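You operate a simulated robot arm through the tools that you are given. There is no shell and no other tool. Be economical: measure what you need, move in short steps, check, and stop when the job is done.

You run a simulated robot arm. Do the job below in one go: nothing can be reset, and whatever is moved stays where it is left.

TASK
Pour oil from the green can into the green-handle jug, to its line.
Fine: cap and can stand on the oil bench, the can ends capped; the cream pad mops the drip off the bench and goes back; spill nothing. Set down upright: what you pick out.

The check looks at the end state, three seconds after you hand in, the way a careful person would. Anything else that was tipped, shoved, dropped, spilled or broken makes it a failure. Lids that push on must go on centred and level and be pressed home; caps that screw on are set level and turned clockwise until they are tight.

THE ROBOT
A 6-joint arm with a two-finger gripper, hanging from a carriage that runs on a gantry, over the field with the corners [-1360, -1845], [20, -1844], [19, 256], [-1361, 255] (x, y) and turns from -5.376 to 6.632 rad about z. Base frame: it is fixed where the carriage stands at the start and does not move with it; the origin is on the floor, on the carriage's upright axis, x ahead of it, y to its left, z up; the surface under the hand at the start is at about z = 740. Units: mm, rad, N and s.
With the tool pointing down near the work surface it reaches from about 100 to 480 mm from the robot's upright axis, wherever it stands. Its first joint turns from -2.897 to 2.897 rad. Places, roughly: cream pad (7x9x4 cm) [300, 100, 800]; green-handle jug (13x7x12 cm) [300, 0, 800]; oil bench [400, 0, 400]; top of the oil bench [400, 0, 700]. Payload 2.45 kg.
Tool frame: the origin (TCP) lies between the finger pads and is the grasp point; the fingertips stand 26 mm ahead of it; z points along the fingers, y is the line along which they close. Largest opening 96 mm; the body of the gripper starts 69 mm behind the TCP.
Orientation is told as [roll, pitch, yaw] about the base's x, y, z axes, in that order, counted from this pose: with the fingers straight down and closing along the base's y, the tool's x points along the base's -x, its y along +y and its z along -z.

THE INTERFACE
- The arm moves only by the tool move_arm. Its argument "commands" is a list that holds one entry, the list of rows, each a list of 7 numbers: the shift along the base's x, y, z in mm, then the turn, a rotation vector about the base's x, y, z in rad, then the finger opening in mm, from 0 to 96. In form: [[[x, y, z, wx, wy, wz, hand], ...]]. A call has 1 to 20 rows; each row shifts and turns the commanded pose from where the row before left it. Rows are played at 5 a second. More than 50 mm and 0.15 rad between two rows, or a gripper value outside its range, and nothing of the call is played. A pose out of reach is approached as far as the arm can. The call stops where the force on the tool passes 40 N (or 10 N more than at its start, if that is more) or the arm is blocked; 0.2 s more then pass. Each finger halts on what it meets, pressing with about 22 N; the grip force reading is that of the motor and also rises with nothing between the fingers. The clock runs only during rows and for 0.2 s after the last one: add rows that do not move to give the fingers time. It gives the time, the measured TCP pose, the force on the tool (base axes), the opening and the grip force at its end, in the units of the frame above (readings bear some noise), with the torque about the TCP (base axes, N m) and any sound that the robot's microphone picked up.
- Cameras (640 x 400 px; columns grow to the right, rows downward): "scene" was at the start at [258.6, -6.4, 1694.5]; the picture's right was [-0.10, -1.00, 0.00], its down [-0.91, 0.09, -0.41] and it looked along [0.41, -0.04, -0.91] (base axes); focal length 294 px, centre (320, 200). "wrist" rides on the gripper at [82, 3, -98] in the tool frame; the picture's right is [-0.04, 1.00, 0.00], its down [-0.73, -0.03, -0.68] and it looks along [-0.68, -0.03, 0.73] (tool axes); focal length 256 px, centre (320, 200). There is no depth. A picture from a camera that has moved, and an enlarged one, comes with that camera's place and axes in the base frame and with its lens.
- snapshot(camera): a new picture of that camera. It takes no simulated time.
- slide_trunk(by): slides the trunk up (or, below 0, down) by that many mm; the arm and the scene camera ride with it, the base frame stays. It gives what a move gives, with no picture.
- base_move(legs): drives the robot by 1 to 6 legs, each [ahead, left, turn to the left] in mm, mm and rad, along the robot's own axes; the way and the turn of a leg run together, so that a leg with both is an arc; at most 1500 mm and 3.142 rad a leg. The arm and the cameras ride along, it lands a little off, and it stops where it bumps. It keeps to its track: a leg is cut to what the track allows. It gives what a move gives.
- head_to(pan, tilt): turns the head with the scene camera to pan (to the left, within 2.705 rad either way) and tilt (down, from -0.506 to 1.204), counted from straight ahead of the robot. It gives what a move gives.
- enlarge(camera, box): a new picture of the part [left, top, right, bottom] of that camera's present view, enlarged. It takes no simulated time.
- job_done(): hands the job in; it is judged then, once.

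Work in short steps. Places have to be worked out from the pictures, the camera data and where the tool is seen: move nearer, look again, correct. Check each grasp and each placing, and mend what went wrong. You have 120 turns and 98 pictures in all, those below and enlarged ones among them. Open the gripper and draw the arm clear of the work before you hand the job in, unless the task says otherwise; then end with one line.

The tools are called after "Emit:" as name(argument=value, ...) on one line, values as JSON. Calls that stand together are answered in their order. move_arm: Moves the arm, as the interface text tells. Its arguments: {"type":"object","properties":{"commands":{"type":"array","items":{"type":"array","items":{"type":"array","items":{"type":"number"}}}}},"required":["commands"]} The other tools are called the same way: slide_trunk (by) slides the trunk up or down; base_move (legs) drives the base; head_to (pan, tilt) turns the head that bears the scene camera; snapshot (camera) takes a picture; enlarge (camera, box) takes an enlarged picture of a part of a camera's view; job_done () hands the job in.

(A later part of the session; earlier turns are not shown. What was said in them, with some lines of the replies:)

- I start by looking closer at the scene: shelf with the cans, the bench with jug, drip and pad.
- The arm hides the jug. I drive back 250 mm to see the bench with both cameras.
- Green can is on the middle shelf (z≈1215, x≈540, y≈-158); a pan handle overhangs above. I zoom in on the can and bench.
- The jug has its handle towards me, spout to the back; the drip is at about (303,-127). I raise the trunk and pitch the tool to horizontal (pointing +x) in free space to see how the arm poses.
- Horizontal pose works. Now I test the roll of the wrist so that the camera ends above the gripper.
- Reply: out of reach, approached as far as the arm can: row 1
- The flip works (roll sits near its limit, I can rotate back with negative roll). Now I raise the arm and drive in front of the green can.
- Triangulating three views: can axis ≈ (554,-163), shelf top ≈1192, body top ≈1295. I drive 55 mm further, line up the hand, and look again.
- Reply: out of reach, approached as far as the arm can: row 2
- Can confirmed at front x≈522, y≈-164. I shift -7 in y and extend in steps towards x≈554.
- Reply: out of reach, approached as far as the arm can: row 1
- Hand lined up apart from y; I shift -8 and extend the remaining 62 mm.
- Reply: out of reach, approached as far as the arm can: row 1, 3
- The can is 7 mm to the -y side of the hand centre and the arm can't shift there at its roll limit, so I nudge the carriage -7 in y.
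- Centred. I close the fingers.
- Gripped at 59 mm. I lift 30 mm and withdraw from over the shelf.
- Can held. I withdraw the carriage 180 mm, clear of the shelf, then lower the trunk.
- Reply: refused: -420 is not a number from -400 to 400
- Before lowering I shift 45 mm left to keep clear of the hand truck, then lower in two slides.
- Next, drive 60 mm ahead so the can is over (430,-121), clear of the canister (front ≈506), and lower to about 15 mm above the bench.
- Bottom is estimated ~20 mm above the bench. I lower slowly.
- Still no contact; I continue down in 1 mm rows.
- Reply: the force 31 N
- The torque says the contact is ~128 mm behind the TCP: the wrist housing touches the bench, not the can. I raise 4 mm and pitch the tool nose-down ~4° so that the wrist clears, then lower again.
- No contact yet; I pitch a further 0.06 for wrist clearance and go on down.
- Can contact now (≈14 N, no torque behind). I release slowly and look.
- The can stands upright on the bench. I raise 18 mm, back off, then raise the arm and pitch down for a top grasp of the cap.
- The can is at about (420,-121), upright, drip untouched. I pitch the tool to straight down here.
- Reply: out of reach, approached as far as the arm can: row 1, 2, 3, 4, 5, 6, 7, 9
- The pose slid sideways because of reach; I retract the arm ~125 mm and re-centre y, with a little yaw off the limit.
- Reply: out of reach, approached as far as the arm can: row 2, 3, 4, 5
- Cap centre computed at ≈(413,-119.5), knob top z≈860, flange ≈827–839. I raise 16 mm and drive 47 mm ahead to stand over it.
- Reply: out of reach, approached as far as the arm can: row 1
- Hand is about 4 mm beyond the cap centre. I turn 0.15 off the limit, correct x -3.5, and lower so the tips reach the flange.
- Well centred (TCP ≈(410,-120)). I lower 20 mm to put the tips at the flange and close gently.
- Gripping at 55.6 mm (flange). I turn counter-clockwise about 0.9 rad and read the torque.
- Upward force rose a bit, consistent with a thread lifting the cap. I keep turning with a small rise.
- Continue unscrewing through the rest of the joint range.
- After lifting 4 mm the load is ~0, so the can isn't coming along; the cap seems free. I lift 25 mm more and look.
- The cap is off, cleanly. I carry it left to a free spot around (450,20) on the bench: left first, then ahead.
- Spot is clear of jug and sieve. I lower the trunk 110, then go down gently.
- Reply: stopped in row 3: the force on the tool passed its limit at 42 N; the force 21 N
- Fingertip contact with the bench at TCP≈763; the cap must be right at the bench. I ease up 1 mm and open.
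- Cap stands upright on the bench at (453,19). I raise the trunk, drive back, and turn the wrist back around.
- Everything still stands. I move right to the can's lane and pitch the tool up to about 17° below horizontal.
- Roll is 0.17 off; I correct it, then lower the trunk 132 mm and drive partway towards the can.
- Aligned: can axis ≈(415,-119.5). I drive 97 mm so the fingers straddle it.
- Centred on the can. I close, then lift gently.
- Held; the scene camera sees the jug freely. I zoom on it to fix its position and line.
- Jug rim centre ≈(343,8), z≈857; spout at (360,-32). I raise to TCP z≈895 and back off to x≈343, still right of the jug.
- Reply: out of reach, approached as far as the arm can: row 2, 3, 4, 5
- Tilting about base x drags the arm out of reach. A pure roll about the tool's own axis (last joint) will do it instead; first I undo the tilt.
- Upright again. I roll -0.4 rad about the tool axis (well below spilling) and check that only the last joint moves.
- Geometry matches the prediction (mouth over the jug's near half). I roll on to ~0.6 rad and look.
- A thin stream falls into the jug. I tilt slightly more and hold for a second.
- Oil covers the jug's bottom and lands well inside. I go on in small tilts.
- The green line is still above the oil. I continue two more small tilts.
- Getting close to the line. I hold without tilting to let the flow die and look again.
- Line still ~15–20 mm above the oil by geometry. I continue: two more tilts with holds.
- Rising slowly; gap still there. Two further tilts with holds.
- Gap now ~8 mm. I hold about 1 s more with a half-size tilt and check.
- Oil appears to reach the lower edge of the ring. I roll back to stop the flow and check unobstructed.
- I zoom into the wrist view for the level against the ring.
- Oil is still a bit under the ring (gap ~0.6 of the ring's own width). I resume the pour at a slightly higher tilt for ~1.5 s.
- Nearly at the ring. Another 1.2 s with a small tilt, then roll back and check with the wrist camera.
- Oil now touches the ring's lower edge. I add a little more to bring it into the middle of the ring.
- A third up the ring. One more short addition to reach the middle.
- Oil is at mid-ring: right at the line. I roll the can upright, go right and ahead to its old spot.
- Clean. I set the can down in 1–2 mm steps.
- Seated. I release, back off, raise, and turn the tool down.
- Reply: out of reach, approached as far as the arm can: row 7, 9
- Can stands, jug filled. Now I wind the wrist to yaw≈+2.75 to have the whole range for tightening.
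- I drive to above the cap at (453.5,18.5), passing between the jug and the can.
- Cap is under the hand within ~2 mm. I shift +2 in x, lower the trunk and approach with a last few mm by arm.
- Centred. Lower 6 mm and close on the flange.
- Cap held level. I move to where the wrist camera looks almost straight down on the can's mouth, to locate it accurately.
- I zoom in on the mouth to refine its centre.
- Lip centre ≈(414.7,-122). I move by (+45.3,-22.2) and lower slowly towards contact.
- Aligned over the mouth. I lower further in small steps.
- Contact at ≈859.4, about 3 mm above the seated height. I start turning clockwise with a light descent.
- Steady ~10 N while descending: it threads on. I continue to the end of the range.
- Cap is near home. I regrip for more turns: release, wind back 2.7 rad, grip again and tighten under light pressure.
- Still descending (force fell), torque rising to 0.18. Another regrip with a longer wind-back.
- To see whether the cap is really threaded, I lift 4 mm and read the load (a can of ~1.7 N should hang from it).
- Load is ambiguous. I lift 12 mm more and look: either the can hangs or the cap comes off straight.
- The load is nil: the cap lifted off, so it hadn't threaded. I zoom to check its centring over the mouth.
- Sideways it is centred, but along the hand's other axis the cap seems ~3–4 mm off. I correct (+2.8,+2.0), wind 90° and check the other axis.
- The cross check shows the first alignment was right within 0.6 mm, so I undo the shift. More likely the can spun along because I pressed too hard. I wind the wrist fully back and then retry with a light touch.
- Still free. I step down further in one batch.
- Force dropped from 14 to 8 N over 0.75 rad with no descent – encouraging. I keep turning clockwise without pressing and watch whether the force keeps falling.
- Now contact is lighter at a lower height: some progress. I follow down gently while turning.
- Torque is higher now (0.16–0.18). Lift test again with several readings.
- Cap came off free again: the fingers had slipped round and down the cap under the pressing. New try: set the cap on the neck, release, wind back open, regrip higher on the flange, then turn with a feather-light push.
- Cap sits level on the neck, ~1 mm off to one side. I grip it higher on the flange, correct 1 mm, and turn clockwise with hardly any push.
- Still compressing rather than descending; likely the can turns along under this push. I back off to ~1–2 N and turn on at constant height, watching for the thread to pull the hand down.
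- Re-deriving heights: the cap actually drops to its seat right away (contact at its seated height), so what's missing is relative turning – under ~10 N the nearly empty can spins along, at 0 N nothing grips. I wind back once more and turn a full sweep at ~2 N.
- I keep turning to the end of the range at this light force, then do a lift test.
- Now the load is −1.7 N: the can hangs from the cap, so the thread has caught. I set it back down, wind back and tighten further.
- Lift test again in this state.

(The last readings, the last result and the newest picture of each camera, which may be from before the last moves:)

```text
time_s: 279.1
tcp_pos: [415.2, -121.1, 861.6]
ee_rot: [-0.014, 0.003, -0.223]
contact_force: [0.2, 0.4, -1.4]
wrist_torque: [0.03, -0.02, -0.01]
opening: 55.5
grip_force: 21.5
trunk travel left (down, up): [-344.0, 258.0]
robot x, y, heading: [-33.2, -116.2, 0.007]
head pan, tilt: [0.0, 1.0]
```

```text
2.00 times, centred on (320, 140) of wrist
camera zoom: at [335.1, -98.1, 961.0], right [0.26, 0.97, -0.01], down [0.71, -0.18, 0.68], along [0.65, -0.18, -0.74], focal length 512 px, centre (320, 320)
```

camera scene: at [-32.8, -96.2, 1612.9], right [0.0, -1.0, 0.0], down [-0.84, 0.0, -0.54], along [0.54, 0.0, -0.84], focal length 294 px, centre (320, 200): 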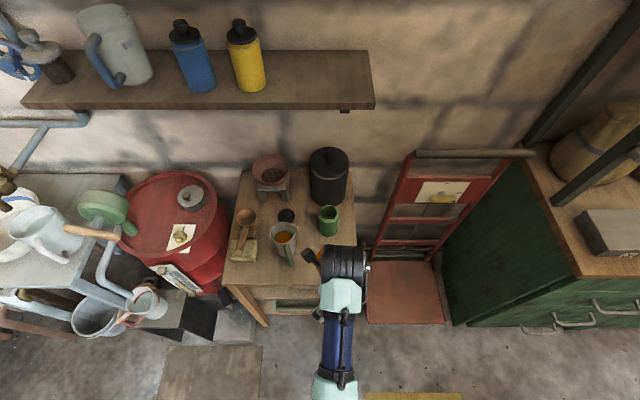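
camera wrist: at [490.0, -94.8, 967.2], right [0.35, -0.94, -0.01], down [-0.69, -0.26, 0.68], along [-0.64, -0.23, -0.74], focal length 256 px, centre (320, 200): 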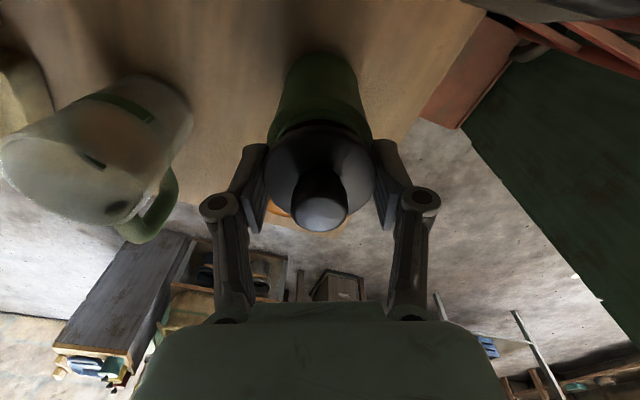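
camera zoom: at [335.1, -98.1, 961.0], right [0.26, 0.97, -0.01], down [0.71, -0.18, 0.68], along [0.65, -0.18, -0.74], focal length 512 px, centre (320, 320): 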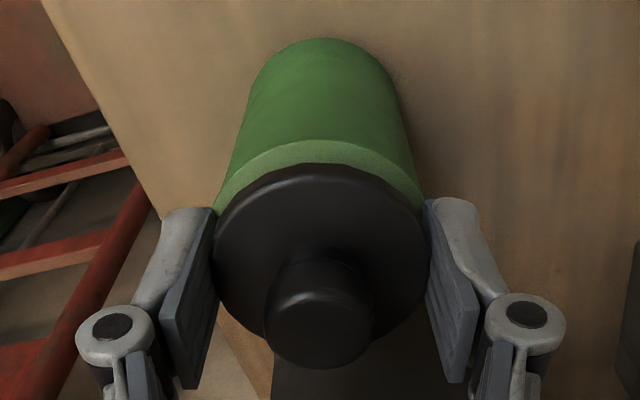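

The can hangs from the cap (≈−1.2 N average): threaded and level. I lower it, give a last tightening sweep, release and raise.

Emit:
move_arm(commands=[[[0, 0, -3, 0, 0, 0, 45], [0, 0, -2.8, 0, 0, 0, 45], [0, 0, -0.3, 0, 0, -0.15, 45], [0, 0, -0.1, 0, 0, -0.15, 45], [0, 0, 0, 0, 0, -0.15, 45], [0, 0, 0, 0, 0, -0.15, 45], [0, 0, 0, 0, 0, -0.15, 45], [0, 0, 0, 0, 0, -0.15, 45], [0, 0, 0, 0, 0, -0.15, 45]]])

Emit:
move_arm(commands=[[[0, 0, -0.1, 0, 0, -0.15, 45], [0, 0, -0.1, 0, 0, -0.15, 45], [0, 0, 0, 0, 0, -0.15, 45], [0, 0, 0, 0, 0, -0.15, 45], [0, 0, 0, 0, 0, -0.15, 45], [0, 0, 0, 0, 0, -0.15, 45], [0, 0, 0, 0, 0, -0.15, 45], [0, 0, 0, 0, 0, -0.15, 45]]])

Emit:
move_arm(commands=[[[0, 0, 0.6, 0, 0, 0, 45], [0, 0, 0, 0, 0, 0, 60], [0, 0, 0, 0, 0, 0, 72], [0, 0, 0, 0, 0, 0, 80], [0, 0, 10, 0, 0, 0, 80], [0, 0, 15, 0, 0, 0, 80], [0, 0, 15, 0, 0, 0, 80], [0, 0, 0, 0, 0, 0, 80]]])

Emit:
base_move(legs=[[-260, 0, 0]])

Emit:
enlarge(camera="scene", box=[220, 170, 360, 270])

```text
time_s: 281.1
tcp_pos: [415.8, -121.0, 857.2]
ee_rot: [-0.014, 0.003, -1.274]
contact_force: [0.8, 0.0, 4.2]
wrist_torque: [0.0, -0.03, 0.09]
opening: 55.4
grip_force: 22.2
trunk travel left (down, up): [-344.0, 258.0]
robot x, y, heading: [-30.8, -120.5, -0.004]
head pan, tilt: [0.0, 1.0]
```

```text
time_s: 282.9
tcp_pos: [416.1, -120.2, 856.3]
ee_rot: [-0.013, 0.003, -2.474]
contact_force: [-0.2, 0.3, 6.6]
wrist_torque: [-0.05, 0.08, 0.15]
opening: 55.3
grip_force: 22.3
trunk travel left (down, up): [-344.0, 258.0]
robot x, y, heading: [-33.9, -119.9, -0.002]
head pan, tilt: [0.0, 1.0]
```

```text
time_s: 284.7
tcp_pos: [415.9, -120.7, 897.1]
ee_rot: [-0.012, 0.003, -2.471]
contact_force: [0.2, -0.1, -0.5]
wrist_torque: [0.02, 0.01, -0.04]
opening: 79.9
grip_force: 0.1
trunk travel left (down, up): [-344.0, 258.0]
robot x, y, heading: [-35.1, -119.3, 0.004]
head pan, tilt: [0.0, 1.0]
```

```text
time_s: 286.6
tcp_pos: [156.4, -121.6, 897.9]
ee_rot: [-0.011, 0.005, -2.472]
contact_force: [-0.5, 0.4, 0.5]
wrist_torque: [0.0, 0.0, -0.01]
opening: 79.9
grip_force: 0.2
trunk travel left (down, up): [-344.0, 258.0]
robot x, y, heading: [-290.5, -121.3, -0.0]
head pan, tilt: [0.0, 1.0]
```

```text
4.00 times, centred on (290, 220) of scene
camera zoom: at [-24.6, -118.2, 1618.9], right [0.0, -1.0, 0.0], down [-0.84, 0.0, -0.54], along [0.54, 0.0, -0.84], focal length 1175 px, centre (440, 120)
```

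zoom: 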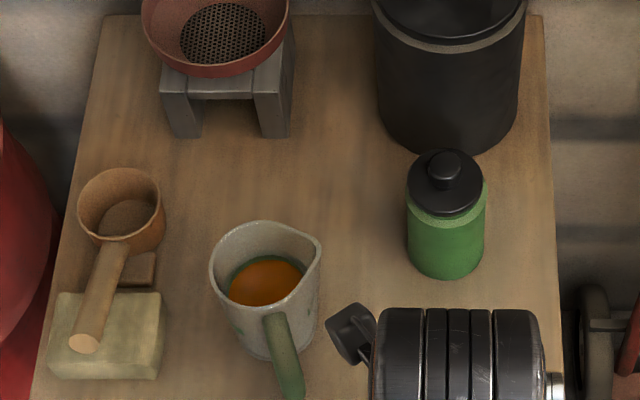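

Can capped and level. Now the pad: (x≈325, y 101–194), with the dipper's handle lying over its left half. I wind the wrist to yaw +1.57 and go above the pad's free right part to look.

Emit:
move_arm(commands=[[[0, 0, 0, 0, 0, 0.15, 90], [0, 0, 0, 0, 0, 0.15, 90], [0, 0, 0, 0, 0, 0.15, 90], [0, 0, 0, 0, 0, 0.15, 90], [0, 0, 0, 0, 0, 0.15, 90], [0, 0, 0, 0, 0, 0.15, 90], [0, 0, 0, 0, 0, 0.15, 90], [0, 0, 0, 0, 0, 0.15, 90], [0, 0, 0, 0, 0, 0.15, 90], [0, 0, 0, 0, 0, 0.15, 90], [0, 0, 0, 0, 0, 0.15, 90], [0, 0, 0, 0, 0, 0.15, 90], [0, 0, 0, 0, 0, 0.15, 90], [0, 0, 0, 0, 0, 0.15, 90], [0, 0, 0, 0, 0, 0.15, 90], [0, 0, 0, 0, 0, 0.15, 90], [0, 0, 0, 0, 0, 0.15, 90], [0, 0, 0, 0, 0, 0.15, 90], [0, 0, 0, 0, 0, 0.15, 90]]])

Emit:
move_arm(commands=[[[0, 0, 0, 0, 0, 0.15, 90], [0, 0, 0, 0, 0, 0.15, 90], [0, 0, 0, 0, 0, 0.15, 90], [0, 0, 0, 0, 0, 0.15, 90], [0, 0, 0, 0, 0, 0.15, 90], [0, 0, 0, 0, 0, 0.15, 90], [0, 0, 0, 0, 0, 0.15, 90], [0, 0, 0, 0, 0, 0.143, 90], [0, 0, 0, 0, 0, 0, 90]]])

Emit:
base_move(legs=[[0, 239, 0], [150, 0, 0]])

Emit:
snapshot(camera="wrist")

```text
time_s: 290.6
tcp_pos: [155.8, -122.3, 896.5]
ee_rot: [-0.013, 0.003, 0.381]
contact_force: [-0.4, 0.6, 0.6]
wrist_torque: [-0.01, 0.03, -0.02]
opening: 90.4
grip_force: 0.0
trunk travel left (down, up): [-344.0, 258.0]
robot x, y, heading: [-294.9, -117.5, 0.005]
head pan, tilt: [0.0, 1.0]
```

```text
time_s: 292.6
tcp_pos: [155.4, -121.4, 897.7]
ee_rot: [-0.012, 0.006, 1.571]
contact_force: [0.0, -0.2, 0.0]
wrist_torque: [-0.02, 0.01, -0.02]
opening: 90.0
grip_force: 0.1
trunk travel left (down, up): [-344.0, 258.0]
robot x, y, heading: [-292.8, -119.4, 0.003]
head pan, tilt: [0.0, 1.0]
```

```text
time_s: 295.3
tcp_pos: [305.1, 119.0, 897.3]
ee_rot: [-0.01, 0.005, 1.573]
contact_force: [-0.4, -0.3, 0.6]
wrist_torque: [-0.04, 0.03, 0.0]
opening: 90.3
grip_force: 0.0
trunk travel left (down, up): [-344.0, 258.0]
robot x, y, heading: [-141.8, 119.1, 0.008]
head pan, tilt: [0.0, 1.0]
```

```text
6 pictures are left
camera wrist: at [299.5, 36.5, 994.9], right [-1.0, 0.04, -0.01], down [0.02, 0.74, 0.68], along [0.04, 0.68, -0.74], focal length 256 px, centre (320, 200)
```

wrist: 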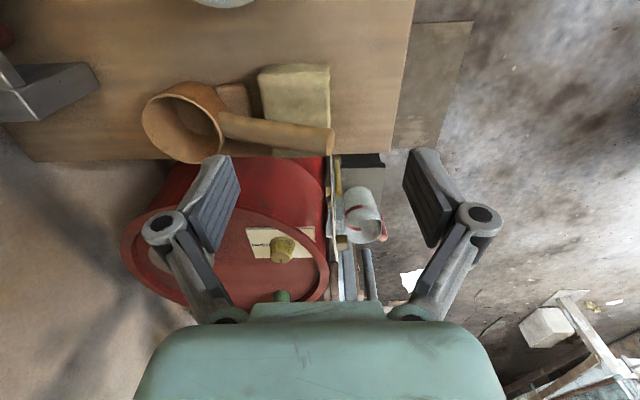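

I zoom on the dipper handle and pad to see whether the handle rests on the pad.

Emit:
enlarge(camera="wrist", box=[130, 50, 350, 180])

```text
2.91 times, centred on (240, 115) of wrist
camera zoom: at [299.5, 36.5, 994.9], right [-1.0, 0.04, -0.01], down [0.02, 0.74, 0.68], along [0.04, 0.68, -0.74], focal length 745 px, centre (553, 447)
```

zoom: 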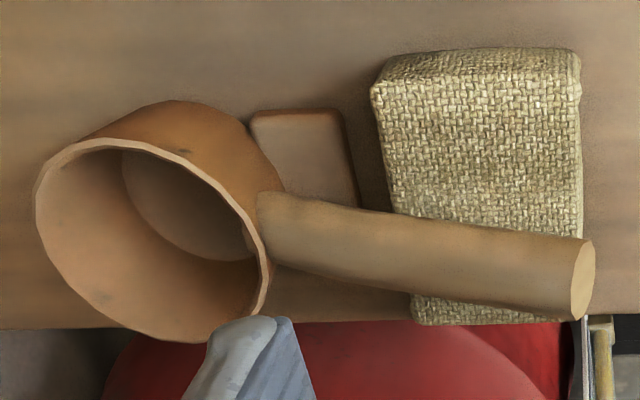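

The handle end is at z≈816, some 27 mm above the pad: it doesn't rest on it. I turn to yaw −1.57 (camera away from the jug), line up over the pad's free end (327,108) and lower.

Emit:
move_arm(commands=[[[0, 0, 0, 0, 0, -0.15, 76], [0, 0, 0, 0, 0, -0.15, 76], [0, 0, 0, 0, 0, -0.15, 76], [0, 0, 0, 0, 0, -0.15, 76], [0, 0, 0, 0, 0, -0.15, 76], [0, 0, 0, 0, 0, -0.15, 76], [0, 0, 0, 0, 0, -0.15, 76], [0, 0, 0, 0, 0, -0.15, 76], [0, 0, 0, 0, 0, -0.15, 76], [0, 0, 0, 0, 0, -0.15, 76], [0, 0, 0, 0, 0, -0.15, 76], [0, 0, 0, 0, 0, -0.15, 76], [0, 0, 0, 0, 0, -0.15, 76], [0, 0, 0, 0, 0, -0.15, 76], [0, 0, 0, 0, 0, -0.15, 76], [0, 0, 0, 0, 0, -0.15, 76], [0, 0, 0, 0, 0, -0.15, 76], [0, 0, 0, 0, 0, -0.15, 76], [0, 0, 0, 0, 0, -0.15, 76], [0, 0, 0, 0, 0, -0.15, 76]]])

Emit:
move_arm(commands=[[[0, 0, 0, 0, 0, -0.143, 76], [0, 0, 0, 0, 0, 0, 76]]])

Emit:
base_move(legs=[[22, -11, 0]])

Emit:
slide_trunk(by=-95)

Emit:
snapshot(camera="wrist")

```text
time_s: 299.5
tcp_pos: [306.3, 117.0, 896.5]
ee_rot: [-0.011, 0.003, -1.43]
contact_force: [-0.1, -0.2, -0.7]
wrist_torque: [-0.01, -0.02, -0.03]
opening: 76.4
grip_force: 0.0
trunk travel left (down, up): [-344.0, 258.0]
robot x, y, heading: [-142.7, 117.5, -0.001]
head pan, tilt: [0.0, 1.0]
```

```text
time_s: 300.1
tcp_pos: [305.5, 118.4, 896.8]
ee_rot: [-0.013, 0.005, -1.571]
contact_force: [-0.1, -0.7, 0.3]
wrist_torque: [-0.02, -0.02, 0.0]
opening: 76.2
grip_force: 0.0
trunk travel left (down, up): [-344.0, 258.0]
robot x, y, heading: [-141.9, 122.3, -0.002]
head pan, tilt: [0.0, 1.0]
```

```text
time_s: 300.9
tcp_pos: [328.3, 107.0, 895.4]
ee_rot: [-0.011, 0.003, -1.57]
contact_force: [-1.4, 0.0, -0.3]
wrist_torque: [0.03, -0.02, -0.03]
opening: 75.9
grip_force: 0.0
trunk travel left (down, up): [-344.0, 258.0]
robot x, y, heading: [-121.8, 107.9, 0.003]
head pan, tilt: [0.0, 1.0]
```

```text
time_s: 302.2
tcp_pos: [328.8, 105.6, 801.2]
ee_rot: [-0.013, 0.003, -1.569]
contact_force: [0.2, 0.2, 0.3]
wrist_torque: [0.01, 0.0, 0.03]
opening: 76.0
grip_force: 0.0
trunk travel left (down, up): [-249.0, 353.0]
robot x, y, heading: [-123.0, 106.9, 0.002]
head pan, tilt: [0.0, 1.0]
```

```text
4 pictures are left
camera wrist: at [330.4, 187.8, 900.1], right [1.0, -0.04, -0.01], down [-0.02, -0.74, 0.68], along [-0.03, -0.68, -0.74], focal length 256 px, centre (320, 200)
```

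wrist: 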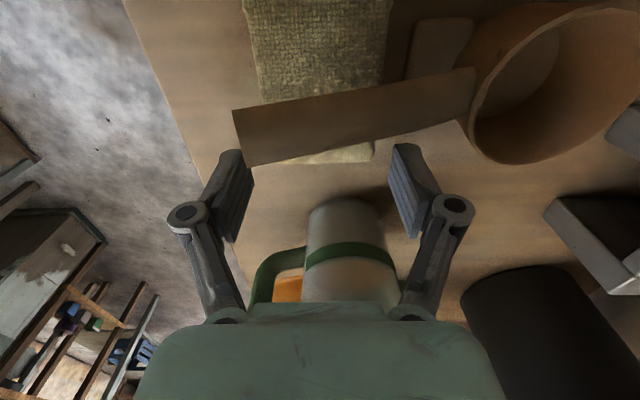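

Aligned: pad spans x 300–357, the fingers straddle its free end and stay clear of the handle. I lower, close, and pull the pad straight back out from beneath the handle, then lift.

Emit:
slide_trunk(by=-32)

Emit:
move_arm(commands=[[[0, 0, 0, 0, 0, 0, 62], [0, 0, 0, 0, 0, 0, 40], [0, 0, 0, 0, 0, 0, 40], [0, 0, 0, 0, 0, 0, 40], [0, 0, 3, 0, 0, 0, 40], [0, 0, 0, 0, 0, 0, 40]]])

Emit:
base_move(legs=[[-80, 0, 0]])

Emit:
slide_trunk(by=140)

Emit:
snapshot(camera="scene")

```text
time_s: 303.0
tcp_pos: [327.6, 106.6, 770.7]
ee_rot: [-0.012, 0.003, -1.57]
contact_force: [-0.2, -0.3, 0.3]
wrist_torque: [0.02, -0.03, 0.01]
opening: 76.1
grip_force: 0.3
trunk travel left (down, up): [-217.0, 385.0]
robot x, y, heading: [-122.1, 108.5, 0.005]
head pan, tilt: [0.0, 1.0]
```

```text
time_s: 304.4
tcp_pos: [326.7, 106.4, 773.1]
ee_rot: [-0.014, 0.002, -1.568]
contact_force: [-0.5, -1.0, -0.7]
wrist_torque: [0.0, 0.0, -0.02]
opening: 61.1
grip_force: 21.7
trunk travel left (down, up): [-217.0, 385.0]
robot x, y, heading: [-120.7, 109.4, 0.001]
head pan, tilt: [0.0, 1.0]
```

```text
time_s: 305.4
tcp_pos: [246.1, 105.4, 772.9]
ee_rot: [-0.013, 0.006, -1.569]
contact_force: [-0.5, -0.3, -0.9]
wrist_torque: [-0.02, 0.0, -0.01]
opening: 61.0
grip_force: 21.8
trunk travel left (down, up): [-217.0, 385.0]
robot x, y, heading: [-200.8, 116.0, 0.004]
head pan, tilt: [0.0, 1.0]
```

```text
time_s: 307.1
tcp_pos: [247.3, 105.5, 912.7]
ee_rot: [-0.011, 0.004, -1.568]
contact_force: [0.1, 0.7, -1.0]
wrist_torque: [0.0, 0.02, 0.02]
opening: 61.0
grip_force: 22.2
trunk travel left (down, up): [-357.0, 245.0]
robot x, y, heading: [-203.0, 112.1, 0.002]
head pan, tilt: [0.0, 1.0]
```

```text
3 pictures are left
camera scene: at [67.3, 109.5, 1631.8], right [0.0, -1.0, 0.0], down [-0.84, 0.0, -0.54], along [0.54, 0.0, -0.84], focal length 294 px, centre (320, 200)
```

scene: 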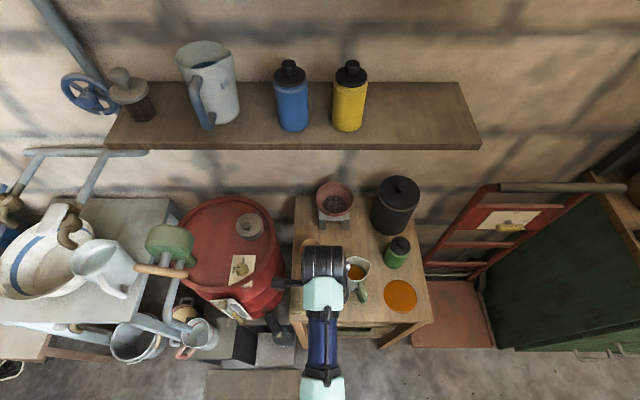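

Pad is out and held; dipper undisturbed as far as seen. I carry it high to the drip's right side and lower to just above the bench.

Emit:
base_move(legs=[[0, -283, 0], [20, 0, 0]])

Emit:
slide_trunk(by=-138)

Emit:
move_arm(commands=[[[0, 0, -2, 0, 0, 0, 40], [0, 0, -1, 0, 0, 0, 40], [0, 0, 0, 0, 0, 0, 40]]])

Emit:
move_arm(commands=[[[0, 0, -1, 0, 0, 0, 40], [0, 0, 0, 0, 0, 0, 40]]])

Emit:
move_arm(commands=[[[0, 0, -0.5, 0, 0, 0, 40], [0, 0, 0, 0, 0, 0, 40]]])

```text
time_s: 309.5
tcp_pos: [268.2, -177.2, 913.2]
ee_rot: [-0.012, 0.004, -1.567]
contact_force: [0.1, -0.3, 0.8]
wrist_torque: [-0.03, -0.02, -0.01]
opening: 61.0
grip_force: 22.3
trunk travel left (down, up): [-357.0, 245.0]
robot x, y, heading: [-178.3, -174.4, 0.007]
head pan, tilt: [0.0, 1.0]
```

```text
time_s: 311.1
tcp_pos: [269.4, -177.0, 776.3]
ee_rot: [-0.013, 0.003, -1.567]
contact_force: [-0.5, -0.6, 0.0]
wrist_torque: [-0.01, 0.01, 0.0]
opening: 60.8
grip_force: 22.3
trunk travel left (down, up): [-219.0, 383.0]
robot x, y, heading: [-181.8, -178.4, 0.005]
head pan, tilt: [0.0, 1.0]
```

```text
time_s: 311.9
tcp_pos: [268.9, -177.0, 771.4]
ee_rot: [-0.013, 0.004, -1.567]
contact_force: [1.0, 0.5, -0.6]
wrist_torque: [-0.02, -0.03, -0.03]
opening: 61.0
grip_force: 21.9
trunk travel left (down, up): [-219.0, 383.0]
robot x, y, heading: [-180.8, -177.5, -0.0]
head pan, tilt: [0.0, 1.0]
```

```text
time_s: 312.5
tcp_pos: [268.1, -176.6, 771.2]
ee_rot: [-0.013, 0.004, -1.567]
contact_force: [-0.4, -0.2, 1.2]
wrist_torque: [-0.02, -0.04, 0.0]
opening: 61.2
grip_force: 21.7
trunk travel left (down, up): [-219.0, 383.0]
robot x, y, heading: [-179.7, -172.1, 0.006]
head pan, tilt: [0.0, 1.0]
```

```text
time_s: 313.1
tcp_pos: [268.5, -177.4, 771.7]
ee_rot: [-0.012, 0.004, -1.567]
contact_force: [-2.5, -0.3, 8.5]
wrist_torque: [0.15, -0.21, 0.06]
opening: 61.0
grip_force: 22.0
trunk travel left (down, up): [-219.0, 383.0]
robot x, y, heading: [-180.7, -176.6, 0.013]
head pan, tilt: [0.0, 1.0]
```

Pad is pressed lightly on the bench. I wipe in overlapping strokes across the whole drip.

Emit:
move_arm(commands=[[[10, 0, 0.2, 0, 0, 0, 40], [10, 0, 0, 0, 0, 0, 40], [10, 0, 0, 0, 0, 0, 40], [10, 0, 0, 0, 0, 0, 40], [10, 0, 0, 0, 0, 0, 40], [10, 0, 0, 0, 0, 0, 40], [4, 0, 0, 0, 0, 0, 40], [0, 8, 0, 0, 0, 0, 40], [0, 8, 0, 0, 0, 0, 40], [-10, 0, 0, 0, 0, 0, 40], [-10, 0, 0, 0, 0, 0, 40], [-10, 0, 0, 0, 0, 0, 40], [-10, 0, 0, 0, 0, 0, 40], [-10, 0, 0, 0, 0, 0, 40], [-10, 0, 0, 0, 0, 0, 40], [-4, 0, 0, 0, 0, 0, 40], [0, 0, 0, 0, 0, 0, 40]]])

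Emit:
move_arm(commands=[[[0, -8, 0, 0, 0, 0, 40], [10, 0, 0, 0, 0, 0, 40], [10, 0, 0, 0, 0, 0, 40], [10, 0, 0, 0, 0, 0, 40], [10, 0, 0, 0, 0, 0, 40], [10, 0, 0, 0, 0, 0, 40], [10, 0, 0, 0, 0, 0, 40], [0, -8, 0, 0, 0, 0, 40], [-10, 0, 0, 0, 0, 0, 40], [-10, 0, 0, 0, 0, 0, 40], [-10, 0, 0, 0, 0, 0, 40], [-10, 0, 0, 0, 0, 0, 40], [-10, 0, 0, 0, 0, 0, 40], [-10, 0, 0, 0, 0, 0, 40], [0, 16, 0, 0, 0, 0, 40], [0, 4, 0, 0, 0, 0, 40], [0, 0, 0, 0, 0, 0, 40]]])

Emit:
slide_trunk(by=140)

Emit:
base_move(legs=[[-22, 0, 0], [0, 270, 0]])

Emit:
snapshot(camera="scene")

```text
time_s: 316.7
tcp_pos: [268.2, -160.7, 771.0]
ee_rot: [-0.012, 0.004, -1.568]
contact_force: [-0.1, -0.4, 0.0]
wrist_torque: [-0.01, -0.03, 0.01]
opening: 61.0
grip_force: 22.1
trunk travel left (down, up): [-219.0, 383.0]
robot x, y, heading: [-176.2, -173.7, 0.005]
head pan, tilt: [0.0, 1.0]
```

```text
time_s: 320.3
tcp_pos: [269.8, -157.0, 771.7]
ee_rot: [-0.012, 0.004, -1.568]
contact_force: [-0.5, -1.5, 2.8]
wrist_torque: [-0.03, -0.05, -0.02]
opening: 61.2
grip_force: 22.2
trunk travel left (down, up): [-219.0, 383.0]
robot x, y, heading: [-178.9, -172.2, 0.005]
head pan, tilt: [0.0, 1.0]
```

```text
time_s: 322.0
tcp_pos: [269.3, -157.3, 910.0]
ee_rot: [-0.01, 0.005, -1.568]
contact_force: [-0.5, 0.1, -0.2]
wrist_torque: [-0.02, 0.0, 0.02]
opening: 61.1
grip_force: 21.7
trunk travel left (down, up): [-359.0, 243.0]
robot x, y, heading: [-178.2, -173.8, 0.004]
head pan, tilt: [0.0, 1.0]
```

```text
time_s: 324.3
tcp_pos: [244.0, 112.3, 910.1]
ee_rot: [-0.013, 0.005, -1.566]
contact_force: [-0.6, 0.0, 0.5]
wrist_torque: [-0.02, -0.01, 0.0]
opening: 61.1
grip_force: 22.6
trunk travel left (down, up): [-359.0, 243.0]
robot x, y, heading: [-207.2, 98.4, 0.01]
head pan, tilt: [0.0, 1.0]
```

```text
2 pictures are left
camera scene: at [64.8, 95.7, 1633.9], right [0.01, -1.0, 0.0], down [-0.84, -0.01, -0.54], along [0.54, 0.0, -0.84], focal length 294 px, centre (320, 200)
```

scene: 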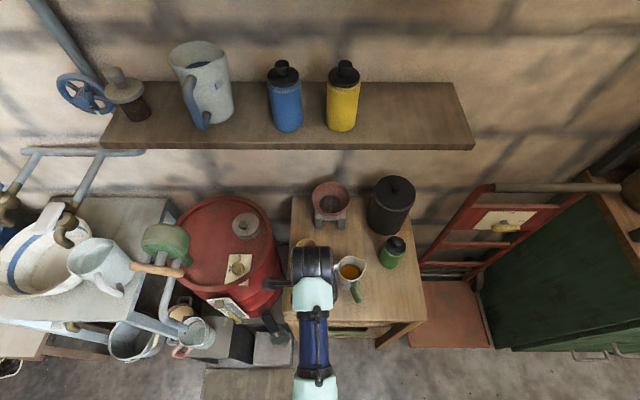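

The drip is gone. I take the pad back the same way: align y, lower, and slide it ahead beneath the handle to its old place.

Emit:
base_move(legs=[[0, -6, 0]])

Emit:
slide_trunk(by=-136)

Emit:
base_move(legs=[[82, 0, 0]])

Emit:
move_arm(commands=[[[0, 0, -1, 0, 0, 0, 40], [0, 0, -1, 0, 0, 0, 40], [0, 0, 0, 0, 0, 0, 40]]])

```text
time_s: 325.0
tcp_pos: [245.8, 106.2, 909.9]
ee_rot: [-0.013, 0.004, -1.566]
contact_force: [-0.1, -0.1, 0.4]
wrist_torque: [0.0, 0.0, -0.01]
opening: 61.0
grip_force: 21.7
trunk travel left (down, up): [-359.0, 243.0]
robot x, y, heading: [-201.4, 87.1, 0.005]
head pan, tilt: [0.0, 1.0]
```

```text
time_s: 326.6
tcp_pos: [243.7, 106.9, 774.6]
ee_rot: [-0.013, 0.003, -1.568]
contact_force: [-0.4, -0.2, 0.4]
wrist_torque: [0.01, -0.02, 0.0]
opening: 61.0
grip_force: 21.7
trunk travel left (down, up): [-223.0, 379.0]
robot x, y, heading: [-205.3, 89.6, 0.008]
head pan, tilt: [0.0, 1.0]
```

```text
time_s: 327.7
tcp_pos: [329.2, 107.6, 773.5]
ee_rot: [-0.013, 0.004, -1.567]
contact_force: [0.5, -0.4, 0.3]
wrist_torque: [-0.01, 0.01, -0.02]
opening: 61.1
grip_force: 22.5
trunk travel left (down, up): [-223.0, 379.0]
robot x, y, heading: [-122.5, 89.3, 0.004]
head pan, tilt: [0.0, 1.0]
```

```text
time_s: 328.5
tcp_pos: [328.1, 107.8, 772.6]
ee_rot: [-0.011, 0.004, -1.566]
contact_force: [-0.2, -0.3, 0.6]
wrist_torque: [-0.01, 0.01, 0.02]
opening: 61.1
grip_force: 22.3
trunk travel left (down, up): [-223.0, 379.0]
robot x, y, heading: [-121.1, 92.5, 0.006]
head pan, tilt: [0.0, 1.0]
```

I lower the last millimetre, release, raise and retreat, then check with a picture.

Emit:
move_arm(commands=[[[0, 0, -1, 0, 0, 0, 40], [0, 0, 0, 0, 0, 0, 40], [0, 0, 0, 0, 0, 0, 66], [0, 0, 0, 0, 0, 0, 74], [0, 0, 0, 0, 0, 0, 76], [0, 0, 0, 0, 0, 0, 76]]])

Emit:
slide_trunk(by=140)

Emit:
base_move(legs=[[-300, 0, 0]])

Emit:
enlarge(camera="scene", box=[280, 150, 440, 250])

```text
time_s: 329.9
tcp_pos: [327.8, 106.6, 770.7]
ee_rot: [-0.011, 0.002, -1.567]
contact_force: [-0.5, -0.4, -0.2]
wrist_torque: [-0.01, -0.01, -0.01]
opening: 75.9
grip_force: 0.0
trunk travel left (down, up): [-223.0, 379.0]
robot x, y, heading: [-120.0, 89.5, 0.003]
head pan, tilt: [0.0, 1.0]
```

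```text
time_s: 331.6
tcp_pos: [327.5, 107.4, 911.3]
ee_rot: [-0.013, 0.004, -1.568]
contact_force: [-0.7, -0.1, 0.0]
wrist_torque: [-0.01, 0.02, 0.01]
opening: 76.0
grip_force: 0.1
trunk travel left (down, up): [-363.0, 239.0]
robot x, y, heading: [-125.4, 86.5, 0.007]
head pan, tilt: [0.0, 1.0]
```

```text
time_s: 333.6
tcp_pos: [28.9, 104.2, 911.6]
ee_rot: [-0.013, 0.003, -1.568]
contact_force: [0.2, -0.3, -0.8]
wrist_torque: [0.0, -0.03, 0.0]
opening: 76.0
grip_force: 0.0
trunk travel left (down, up): [-363.0, 239.0]
robot x, y, heading: [-418.5, 85.6, 0.004]
head pan, tilt: [0.0, 1.0]
```

```text
4.00 times, centred on (360, 200) of scene
camera zoom: at [-151.2, 88.3, 1637.9], right [0.01, -1.0, 0.0], down [-0.84, -0.01, -0.54], along [0.54, 0.0, -0.84], focal length 1175 px, centre (160, 200)
```

zoom: 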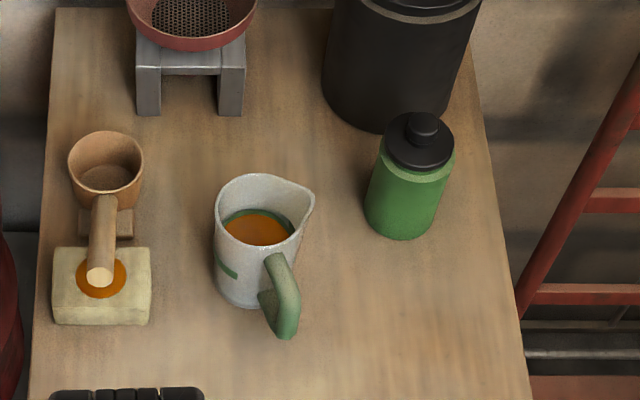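

All looks right: pad back, bench clean, jug at line, can capped. I use spare turns for one more light tightening sweep of the cap: wind the wrist and drive back above it.

Emit:
move_arm(commands=[[[0, 0, 0, 0, 0, 0.15, 80], [0, 0, 0, 0, 0, 0.15, 80], [0, 0, 0, 0, 0, 0.15, 80], [0, 0, 0, 0, 0, 0.15, 80], [0, 0, 0, 0, 0, 0.15, 80], [0, 0, 0, 0, 0, 0.15, 80], [0, 0, 0, 0, 0, 0.15, 80], [0, 0, 0, 0, 0, 0.15, 80], [0, 0, 0, 0, 0, 0.15, 80], [0, 0, 0, 0, 0, 0.15, 80], [0, 0, 0, 0, 0, 0.15, 80], [0, 0, 0, 0, 0, 0.15, 80], [0, 0, 0, 0, 0, 0.15, 80], [0, 0, 0, 0, 0, 0.15, 80]]])

Emit:
move_arm(commands=[[[0, 0, 0, 0, 0, 0.15, 80], [0, 0, 0, 0, 0, 0.15, 80], [0, 0, 0, 0, 0, 0.15, 80], [0, 0, 0, 0, 0, 0.15, 80], [0, 0, 0, 0, 0, 0.15, 80], [0, 0, 0, 0, 0, 0.15, 80], [0, 0, 0, 0, 0, 0.15, 80], [0, 0, 0, 0, 0, 0.15, 80], [0, 0, 0, 0, 0, 0.15, 80], [0, 0, 0, 0, 0, 0.15, 80], [0, 0, 0, 0, 0, 0.15, 80], [0, 0, 0, 0, 0, 0.15, 80], [0, 0, 0, 0, 0, 0.15, 80], [0, 0, 0, 0, 0, 0.15, 80], [0, 0, 0, 0, 0, 0, 80]]])

Emit:
base_move(legs=[[0, -225, 0], [387, 0, 0]])

Emit:
move_arm(commands=[[[0, 0, 0, 0, 0, 0, 80]]])

Emit:
move_arm(commands=[[[0, 0, 0, 0, 0, 0, 80]]])

Emit:
move_arm(commands=[[[0, 0, 0, 0, 0, 0, 80]]])

```text
time_s: 336.6
tcp_pos: [28.8, 105.7, 911.5]
ee_rot: [-0.011, 0.004, 0.534]
contact_force: [1.2, -0.4, -0.1]
wrist_torque: [-0.01, 0.05, 0.0]
opening: 80.2
grip_force: 0.2
trunk travel left (down, up): [-363.0, 239.0]
robot x, y, heading: [-418.2, 86.1, 0.009]
head pan, tilt: [0.0, 1.0]
```

```text
time_s: 339.8
tcp_pos: [29.7, 105.2, 910.8]
ee_rot: [-0.011, 0.002, 2.632]
contact_force: [-0.8, 0.5, 0.0]
wrist_torque: [0.01, 0.03, -0.01]
opening: 79.9
grip_force: 0.1
trunk travel left (down, up): [-363.0, 239.0]
robot x, y, heading: [-423.5, 87.3, 0.007]
head pan, tilt: [0.0, 1.0]
```

```text
time_s: 343.6
tcp_pos: [416.1, -116.3, 911.2]
ee_rot: [-0.012, 0.003, 2.628]
contact_force: [-0.7, 0.0, -0.5]
wrist_torque: [0.01, 0.03, 0.02]
opening: 80.1
grip_force: 0.1
trunk travel left (down, up): [-363.0, 239.0]
robot x, y, heading: [-35.2, -129.6, 0.006]
head pan, tilt: [0.0, 1.0]
```

```text
time_s: 344.0
tcp_pos: [415.0, -117.2, 910.7]
ee_rot: [-0.012, 0.004, 2.628]
contact_force: [0.4, 0.1, -0.5]
wrist_torque: [-0.01, 0.02, 0.0]
opening: 79.9
grip_force: 0.0
trunk travel left (down, up): [-363.0, 239.0]
robot x, y, heading: [-33.8, -131.9, 0.002]
head pan, tilt: [0.0, 1.0]
```

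```text
time_s: 344.4
tcp_pos: [417.1, -116.8, 911.0]
ee_rot: [-0.013, 0.003, 2.629]
contact_force: [0.0, 0.6, -0.1]
wrist_torque: [0.01, -0.02, 0.01]
opening: 80.0
grip_force: 0.0
trunk travel left (down, up): [-363.0, 239.0]
robot x, y, heading: [-33.5, -135.8, 0.003]
head pan, tilt: [0.0, 1.0]
```

```text
time_s: 344.8
tcp_pos: [415.3, -116.6, 911.1]
ee_rot: [-0.013, 0.004, 2.63]
contact_force: [-0.3, -0.6, 0.4]
wrist_torque: [-0.01, 0.02, -0.01]
opening: 79.9
grip_force: 0.0
trunk travel left (down, up): [-363.0, 239.0]
robot x, y, heading: [-34.3, -137.2, 0.003]
head pan, tilt: [0.0, 1.0]
```

TCP mean (415.9,-116.7); I shift -3.7 in y, lower, grip and sweep clockwise lightly, then lift-test.

Emit:
move_arm(commands=[[[0, -3.7, 0, 0, 0, 0, 80], [0, 0, 0, 0, 0, 0, 80]]])

Emit:
slide_trunk(by=-52)

Emit:
move_arm(commands=[[[0, 0, 0, 0, 0, 0, 64], [0, 0, 0, 0, 0, 0, 45], [0, 0, 0, 0, 0, 0, 45], [0, 0, 0, 0, 0, 0, 45]]])

Emit:
move_arm(commands=[[[0, 0, -0.1, 0, 0, -0.15, 45], [0, 0, 0, 0, 0, -0.15, 45], [0, 0, 0, 0, 0, -0.15, 45], [0, 0, 0, 0, 0, -0.15, 45], [0, 0, 0, 0, 0, -0.15, 45], [0, 0, 0, 0, 0, -0.15, 45], [0, 0, 0, 0, 0, -0.15, 45], [0, 0, 0, 0, 0, -0.15, 45]]])

Emit:
move_arm(commands=[[[0, 0, -0.1, 0, 0, -0.15, 45], [0, 0, 0, 0, 0, -0.15, 45], [0, 0, 0, 0, 0, -0.15, 45], [0, 0, 0, 0, 0, -0.15, 45], [0, 0, 0, 0, 0, -0.15, 45], [0, 0, 0, 0, 0, -0.15, 45], [0, 0, 0, 0, 0, -0.15, 45], [0, 0, 0, 0, 0, -0.15, 45]]])

Emit:
move_arm(commands=[[[0, 0, -0.1, 0, 0, -0.15, 45], [0, 0, 0, 0, 0, -0.15, 45], [0, 0, 0, 0, 0, -0.15, 45], [0, 0, 0, 0, 0, -0.15, 45], [0, 0, 0, 0, 0, -0.15, 45], [0, 0, 0, 0, 0, -0.15, 45], [0, 0, 0, 0, 0, -0.15, 45], [0, 0, 0, 0, 0, -0.15, 45]]])

Emit:
move_arm(commands=[[[0, 0, -0.1, 0, 0, -0.15, 45], [0, 0, 0, 0, 0, -0.15, 45], [0, 0, 0, 0, 0, -0.15, 45], [0, 0, 0, 0, 0, -0.15, 45], [0, 0, 0, 0, 0, -0.15, 45], [0, 0, 0, 0, 0, -0.15, 45], [0, 0, 0, 0, 0, -0.15, 45], [0, 0, 0, 0, 0, -0.15, 45]]])

Emit:
move_arm(commands=[[[0, 0, 1.5, 0, 0, 0, 45], [0, 0, 1.5, 0, 0, 0, 45], [0, 0, 0, 0, 0, 0, 45]]])

Emit:
move_arm(commands=[[[0, 0, 0, 0, 0, 0, 45]]])

Emit:
move_arm(commands=[[[0, 0, 0, 0, 0, 0, 45]]])

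```text
time_s: 345.4
tcp_pos: [416.2, -120.3, 910.8]
ee_rot: [-0.012, 0.003, 2.629]
contact_force: [0.4, -0.1, -0.5]
wrist_torque: [0.01, -0.02, -0.03]
opening: 79.9
grip_force: 0.1
trunk travel left (down, up): [-363.0, 239.0]
robot x, y, heading: [-32.6, -133.8, 0.002]
head pan, tilt: [0.0, 1.0]
```

```text
time_s: 346.3
tcp_pos: [415.8, -120.2, 859.5]
ee_rot: [-0.011, 0.003, 2.629]
contact_force: [0.5, 0.2, -0.5]
wrist_torque: [-0.01, -0.01, 0.0]
opening: 79.9
grip_force: 0.1
trunk travel left (down, up): [-311.0, 291.0]
robot x, y, heading: [-31.0, -135.2, -0.002]
head pan, tilt: [0.0, 1.0]
```

```text
time_s: 347.3
tcp_pos: [416.7, -120.7, 860.2]
ee_rot: [-0.014, 0.004, 2.63]
contact_force: [-0.1, -0.6, 3.2]
wrist_torque: [-0.19, 0.15, 0.03]
opening: 56.1
grip_force: 22.1
trunk travel left (down, up): [-311.0, 291.0]
robot x, y, heading: [-33.7, -133.5, 0.005]
head pan, tilt: [0.0, 1.0]
```

```text
time_s: 349.1
tcp_pos: [415.8, -120.8, 857.9]
ee_rot: [-0.011, 0.006, 1.426]
contact_force: [1.6, -0.9, 2.8]
wrist_torque: [-0.09, -0.08, 0.04]
opening: 56.3
grip_force: 21.6
trunk travel left (down, up): [-311.0, 291.0]
robot x, y, heading: [-33.1, -129.3, 0.006]
head pan, tilt: [0.0, 1.0]
```

```text
time_s: 350.9
tcp_pos: [416.1, -119.5, 858.4]
ee_rot: [-0.012, 0.004, 0.228]
contact_force: [1.9, 0.5, 2.6]
wrist_torque: [0.08, -0.22, 0.05]
opening: 56.1
grip_force: 21.9
trunk travel left (down, up): [-311.0, 291.0]
robot x, y, heading: [-27.4, -135.4, 0.004]
head pan, tilt: [0.0, 1.0]
```

```text
time_s: 352.7
tcp_pos: [416.5, -120.3, 859.0]
ee_rot: [-0.013, 0.005, -0.973]
contact_force: [-0.3, -0.3, 2.3]
wrist_torque: [0.02, 0.02, 0.03]
opening: 56.4
grip_force: 22.4
trunk travel left (down, up): [-311.0, 291.0]
robot x, y, heading: [-33.8, -129.7, -0.001]
head pan, tilt: [0.0, 1.0]
```

```text
time_s: 354.5
tcp_pos: [416.6, -121.4, 859.6]
ee_rot: [-0.012, 0.006, -2.175]
contact_force: [0.8, -1.6, 3.4]
wrist_torque: [-0.16, -0.01, 0.09]
opening: 56.2
grip_force: 22.2
trunk travel left (down, up): [-311.0, 291.0]
robot x, y, heading: [-32.9, -136.6, 0.004]
head pan, tilt: [0.0, 1.0]
```

```text
time_s: 355.3
tcp_pos: [416.3, -121.8, 863.1]
ee_rot: [-0.012, 0.004, -2.17]
contact_force: [-0.6, 0.7, -1.3]
wrist_torque: [-0.02, 0.02, -0.02]
opening: 56.2
grip_force: 21.3
trunk travel left (down, up): [-311.0, 291.0]
robot x, y, heading: [-33.2, -132.7, -0.004]
head pan, tilt: [0.0, 1.0]
```

```text
time_s: 355.7
tcp_pos: [415.9, -120.5, 861.9]
ee_rot: [-0.011, 0.004, -2.17]
contact_force: [-0.7, 0.2, -1.8]
wrist_torque: [0.03, 0.0, -0.01]
opening: 56.2
grip_force: 22.1
trunk travel left (down, up): [-311.0, 291.0]
robot x, y, heading: [-34.5, -132.6, -0.002]
head pan, tilt: [0.0, 1.0]
```

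```text
time_s: 356.1
tcp_pos: [416.4, -120.5, 861.0]
ee_rot: [-0.012, 0.004, -2.17]
contact_force: [0.2, -0.4, -1.8]
wrist_torque: [0.0, -0.02, -0.03]
opening: 56.0
grip_force: 21.8
trunk travel left (down, up): [-311.0, 291.0]
robot x, y, heading: [-31.1, -136.4, 0.003]
head pan, tilt: [0.0, 1.0]
```

The can hangs firmly (−1.6 N), and the cap still crept down a little. I set it down and run one more full sweep with slightly more push.

Emit:
move_arm(commands=[[[0, 0, -1.5, 0, 0, 0, 45], [0, 0, -1.5, 0, 0, 0, 45], [0, 0, 0, 0, 0, 0, 60], [0, 0, 0, 0, 0, 0, 72], [0, 0, 0, 0, 0, 0.15, 74], [0, 0, 0, 0, 0, 0.15, 74], [0, 0, 0, 0, 0, 0.15, 74], [0, 0, 0, 0, 0, 0.15, 74], [0, 0, 0, 0, 0, 0.15, 74], [0, 0, 0, 0, 0, 0.15, 74], [0, 0, 0, 0, 0, 0.15, 74], [0, 0, 0, 0, 0, 0.15, 74], [0, 0, 0, 0, 0, 0.15, 74], [0, 0, 0, 0, 0, 0.15, 74], [0, 0, 0, 0, 0, 0.15, 74], [0, 0, 0, 0, 0, 0.15, 74], [0, 0, 0, 0, 0, 0.15, 74], [0, 0, 0, 0, 0, 0.15, 74], [0, 0, 0, 0, 0, 0.15, 74], [0, 0, 0, 0, 0, 0.15, 74]]])

Emit:
move_arm(commands=[[[0, 0, 0, 0, 0, 0.15, 74], [0, 0, 0, 0, 0, 0.15, 74], [0, 0, 0, 0, 0, 0.15, 74], [0, 0, 0, 0, 0, 0.15, 74], [0, 0, 0, 0, 0, 0.15, 74], [0, 0, 0, 0, 0, 0.15, 74], [0, 0, 0, 0, 0, 0.15, 74], [0, 0, 0, 0, 0, 0.15, 74], [0, 0, 0, 0, 0, 0.15, 74], [0, 0, 0, 0, 0, 0.15, 74], [0, 0, 0, 0, 0, 0.15, 74], [0, 0, 0, 0, 0, 0.15, 74], [0, 0, 0, 0, 0, 0.15, 74], [0, 0, 0, 0, 0, 0.15, 74], [0, 0, 0, 0, 0, 0.15, 74], [0, 0, 0, 0, 0, 0, 60], [0, 0, 0, 0, 0, 0, 45], [0, 0, 0, 0, 0, 0, 45], [0, 0, 0, 0, 0, 0, 45]]])

Emit:
move_arm(commands=[[[0, 0, -0.1, 0, 0, -0.15, 45], [0, 0, 0, 0, 0, -0.15, 45], [0, 0, 0, 0, 0, -0.15, 45], [0, 0, 0, 0, 0, -0.15, 45], [0, 0, 0, 0, 0, -0.15, 45], [0, 0, 0, 0, 0, -0.15, 45], [0, 0, 0, 0, 0, -0.15, 45], [0, 0, 0, 0, 0, -0.15, 45]]])

Emit:
move_arm(commands=[[[0, 0, -0.15, 0, 0, -0.15, 45], [0, 0, 0, 0, 0, -0.15, 45], [0, 0, 0, 0, 0, -0.15, 45], [0, 0, 0, 0, 0, -0.15, 45], [0, 0, 0, 0, 0, -0.15, 45], [0, 0, 0, 0, 0, -0.15, 45], [0, 0, 0, 0, 0, -0.15, 45], [0, 0, 0, 0, 0, -0.15, 45]]])

Emit:
move_arm(commands=[[[0, 0, -0.15, 0, 0, -0.15, 45], [0, 0, 0, 0, 0, -0.15, 45], [0, 0, 0, 0, 0, -0.15, 45], [0, 0, 0, 0, 0, -0.15, 45], [0, 0, 0, 0, 0, -0.15, 45], [0, 0, 0, 0, 0, -0.15, 45], [0, 0, 0, 0, 0, -0.15, 45], [0, 0, 0, 0, 0, -0.15, 45]]])

Emit:
move_arm(commands=[[[0, 0, -0.15, 0, 0, -0.15, 45], [0, 0, 0, 0, 0, -0.15, 45], [0, 0, 0, 0, 0, -0.15, 45], [0, 0, 0, 0, 0, -0.15, 45], [0, 0, 0, 0, 0, -0.15, 45], [0, 0, 0, 0, 0, -0.15, 45], [0, 0, 0, 0, 0, -0.15, 45], [0, 0, 0, 0, 0, -0.15, 45]]])

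```text
time_s: 360.3
tcp_pos: [415.8, -121.3, 859.5]
ee_rot: [-0.01, 0.004, 0.234]
contact_force: [-0.3, 0.7, 0.4]
wrist_torque: [0.02, 0.01, -0.03]
opening: 74.0
grip_force: 0.1
trunk travel left (down, up): [-311.0, 291.0]
robot x, y, heading: [-30.0, -132.0, 0.005]
head pan, tilt: [0.0, 1.0]
```

```text
time_s: 364.3
tcp_pos: [415.0, -120.4, 859.3]
ee_rot: [-0.013, 0.005, 2.479]
contact_force: [-0.8, 0.8, 3.1]
wrist_torque: [-0.07, 0.04, -0.01]
opening: 56.0
grip_force: 22.1
trunk travel left (down, up): [-311.0, 291.0]
robot x, y, heading: [-33.0, -136.8, 0.003]
head pan, tilt: [0.0, 1.0]
```

```text
time_s: 366.1
tcp_pos: [416.6, -121.4, 858.6]
ee_rot: [-0.012, 0.005, 1.276]
contact_force: [-0.2, -0.6, 6.6]
wrist_torque: [0.0, 0.04, 0.12]
opening: 55.9
grip_force: 22.6
trunk travel left (down, up): [-311.0, 291.0]
robot x, y, heading: [-28.8, -131.8, 0.003]
head pan, tilt: [0.0, 1.0]
```

```text
time_s: 367.9
tcp_pos: [416.0, -120.0, 858.8]
ee_rot: [-0.011, 0.003, 0.078]
contact_force: [0.8, 0.3, 4.8]
wrist_torque: [0.01, -0.03, 0.06]
opening: 56.2
grip_force: 22.4
trunk travel left (down, up): [-311.0, 291.0]
robot x, y, heading: [-32.6, -131.1, 0.004]
head pan, tilt: [0.0, 1.0]
```

```text
time_s: 369.7
tcp_pos: [416.7, -120.3, 858.2]
ee_rot: [-0.013, 0.003, -1.123]
contact_force: [0.1, -1.1, 0.1]
wrist_torque: [0.01, -0.05, 0.01]
opening: 56.2
grip_force: 22.0
trunk travel left (down, up): [-311.0, 291.0]
robot x, y, heading: [-34.5, -132.4, 0.0]
head pan, tilt: [0.0, 1.0]
```

```text
time_s: 371.5
tcp_pos: [416.4, -119.7, 858.8]
ee_rot: [-0.011, 0.003, -2.322]
contact_force: [-0.2, -0.3, 0.0]
wrist_torque: [0.01, 0.0, -0.01]
opening: 56.1
grip_force: 21.8
trunk travel left (down, up): [-311.0, 291.0]
robot x, y, heading: [-33.8, -133.0, 0.002]
head pan, tilt: [0.0, 1.0]
```

The cap moves as one with the can now. A last firm press-and-turn to the end of range, then release, raise and draw clear.

Emit:
move_arm(commands=[[[0, 0, -0.5, 0, 0, 0, 45], [0, 0, -0.4, 0, 0, 0, 45], [0, 0, -0.1, 0, 0, -0.15, 45], [0, 0, 0, 0, 0, -0.15, 45], [0, 0, 0, 0, 0, -0.15, 45], [0, 0, 0, 0, 0, -0.1, 45]]])

Emit:
move_arm(commands=[[[0, 0, 0.9, 0, 0, 0, 45], [0, 0, 0, 0, 0, 0, 60], [0, 0, 0, 0, 0, 0, 72], [0, 0, 0, 0, 0, 0, 80], [0, 0, 0, 0, 0, 0, 80], [0, 0, 12, 0, 0, 0, 80], [0, 0, 12, 0, 0, 0, 80], [0, 0, 12, 0, 0, 0, 80], [0, 0, 0, 0, 0, 0, 80]]])

Emit:
base_move(legs=[[-420, 0, 0]])

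Emit:
snapshot(camera="scene")

```text
time_s: 372.9
tcp_pos: [418.4, -120.6, 857.6]
ee_rot: [-0.012, 0.006, -2.871]
contact_force: [1.0, -0.6, 10.9]
wrist_torque: [-0.03, -0.02, 0.16]
opening: 56.3
grip_force: 21.9
trunk travel left (down, up): [-311.0, 291.0]
robot x, y, heading: [-33.3, -129.3, 0.002]
head pan, tilt: [0.0, 1.0]
```

```text
time_s: 374.9
tcp_pos: [415.6, -120.8, 894.4]
ee_rot: [-0.011, 0.004, -2.868]
contact_force: [0.6, -0.9, -0.5]
wrist_torque: [0.01, 0.0, 0.01]
opening: 79.9
grip_force: 0.1
trunk travel left (down, up): [-311.0, 291.0]
robot x, y, heading: [-34.9, -130.8, 0.004]
head pan, tilt: [0.0, 1.0]
```

```text
time_s: 377.5
tcp_pos: [-4.2, -123.7, 894.7]
ee_rot: [-0.012, 0.003, -2.874]
contact_force: [0.4, -0.1, 0.5]
wrist_torque: [0.0, 0.01, 0.02]
opening: 80.0
grip_force: 0.0
trunk travel left (down, up): [-311.0, 291.0]
robot x, y, heading: [-453.1, -135.1, 0.002]
head pan, tilt: [0.0, 1.0]
```

```text
0 pictures are left
camera scene: at [-184.6, -134.9, 1585.9], right [0.0, -1.0, 0.0], down [-0.84, 0.0, -0.54], along [0.54, 0.0, -0.84], focal length 294 px, centre (320, 200)
```

scene: 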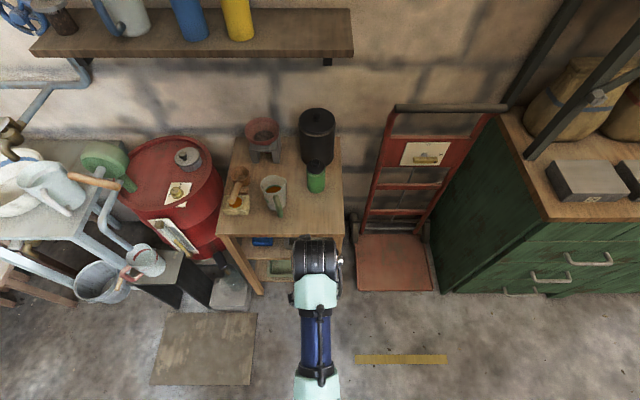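

Everything stands upright: the can is capped on the bench, the jug is filled to its line, the drip is gone, the pad is back and the arm is clear. I hand in.

Emit:
job_done()

```text
The job is handed in.
```

The job is handed in: the jug is filled to the middle of its green line, the capped can stands on the oil bench, the drip is mopped up and the pad is back. I saw no spill. The cap took several tries to thread. It holds the can's weight when lifted, but I couldn't directly confirm it is fully tight.
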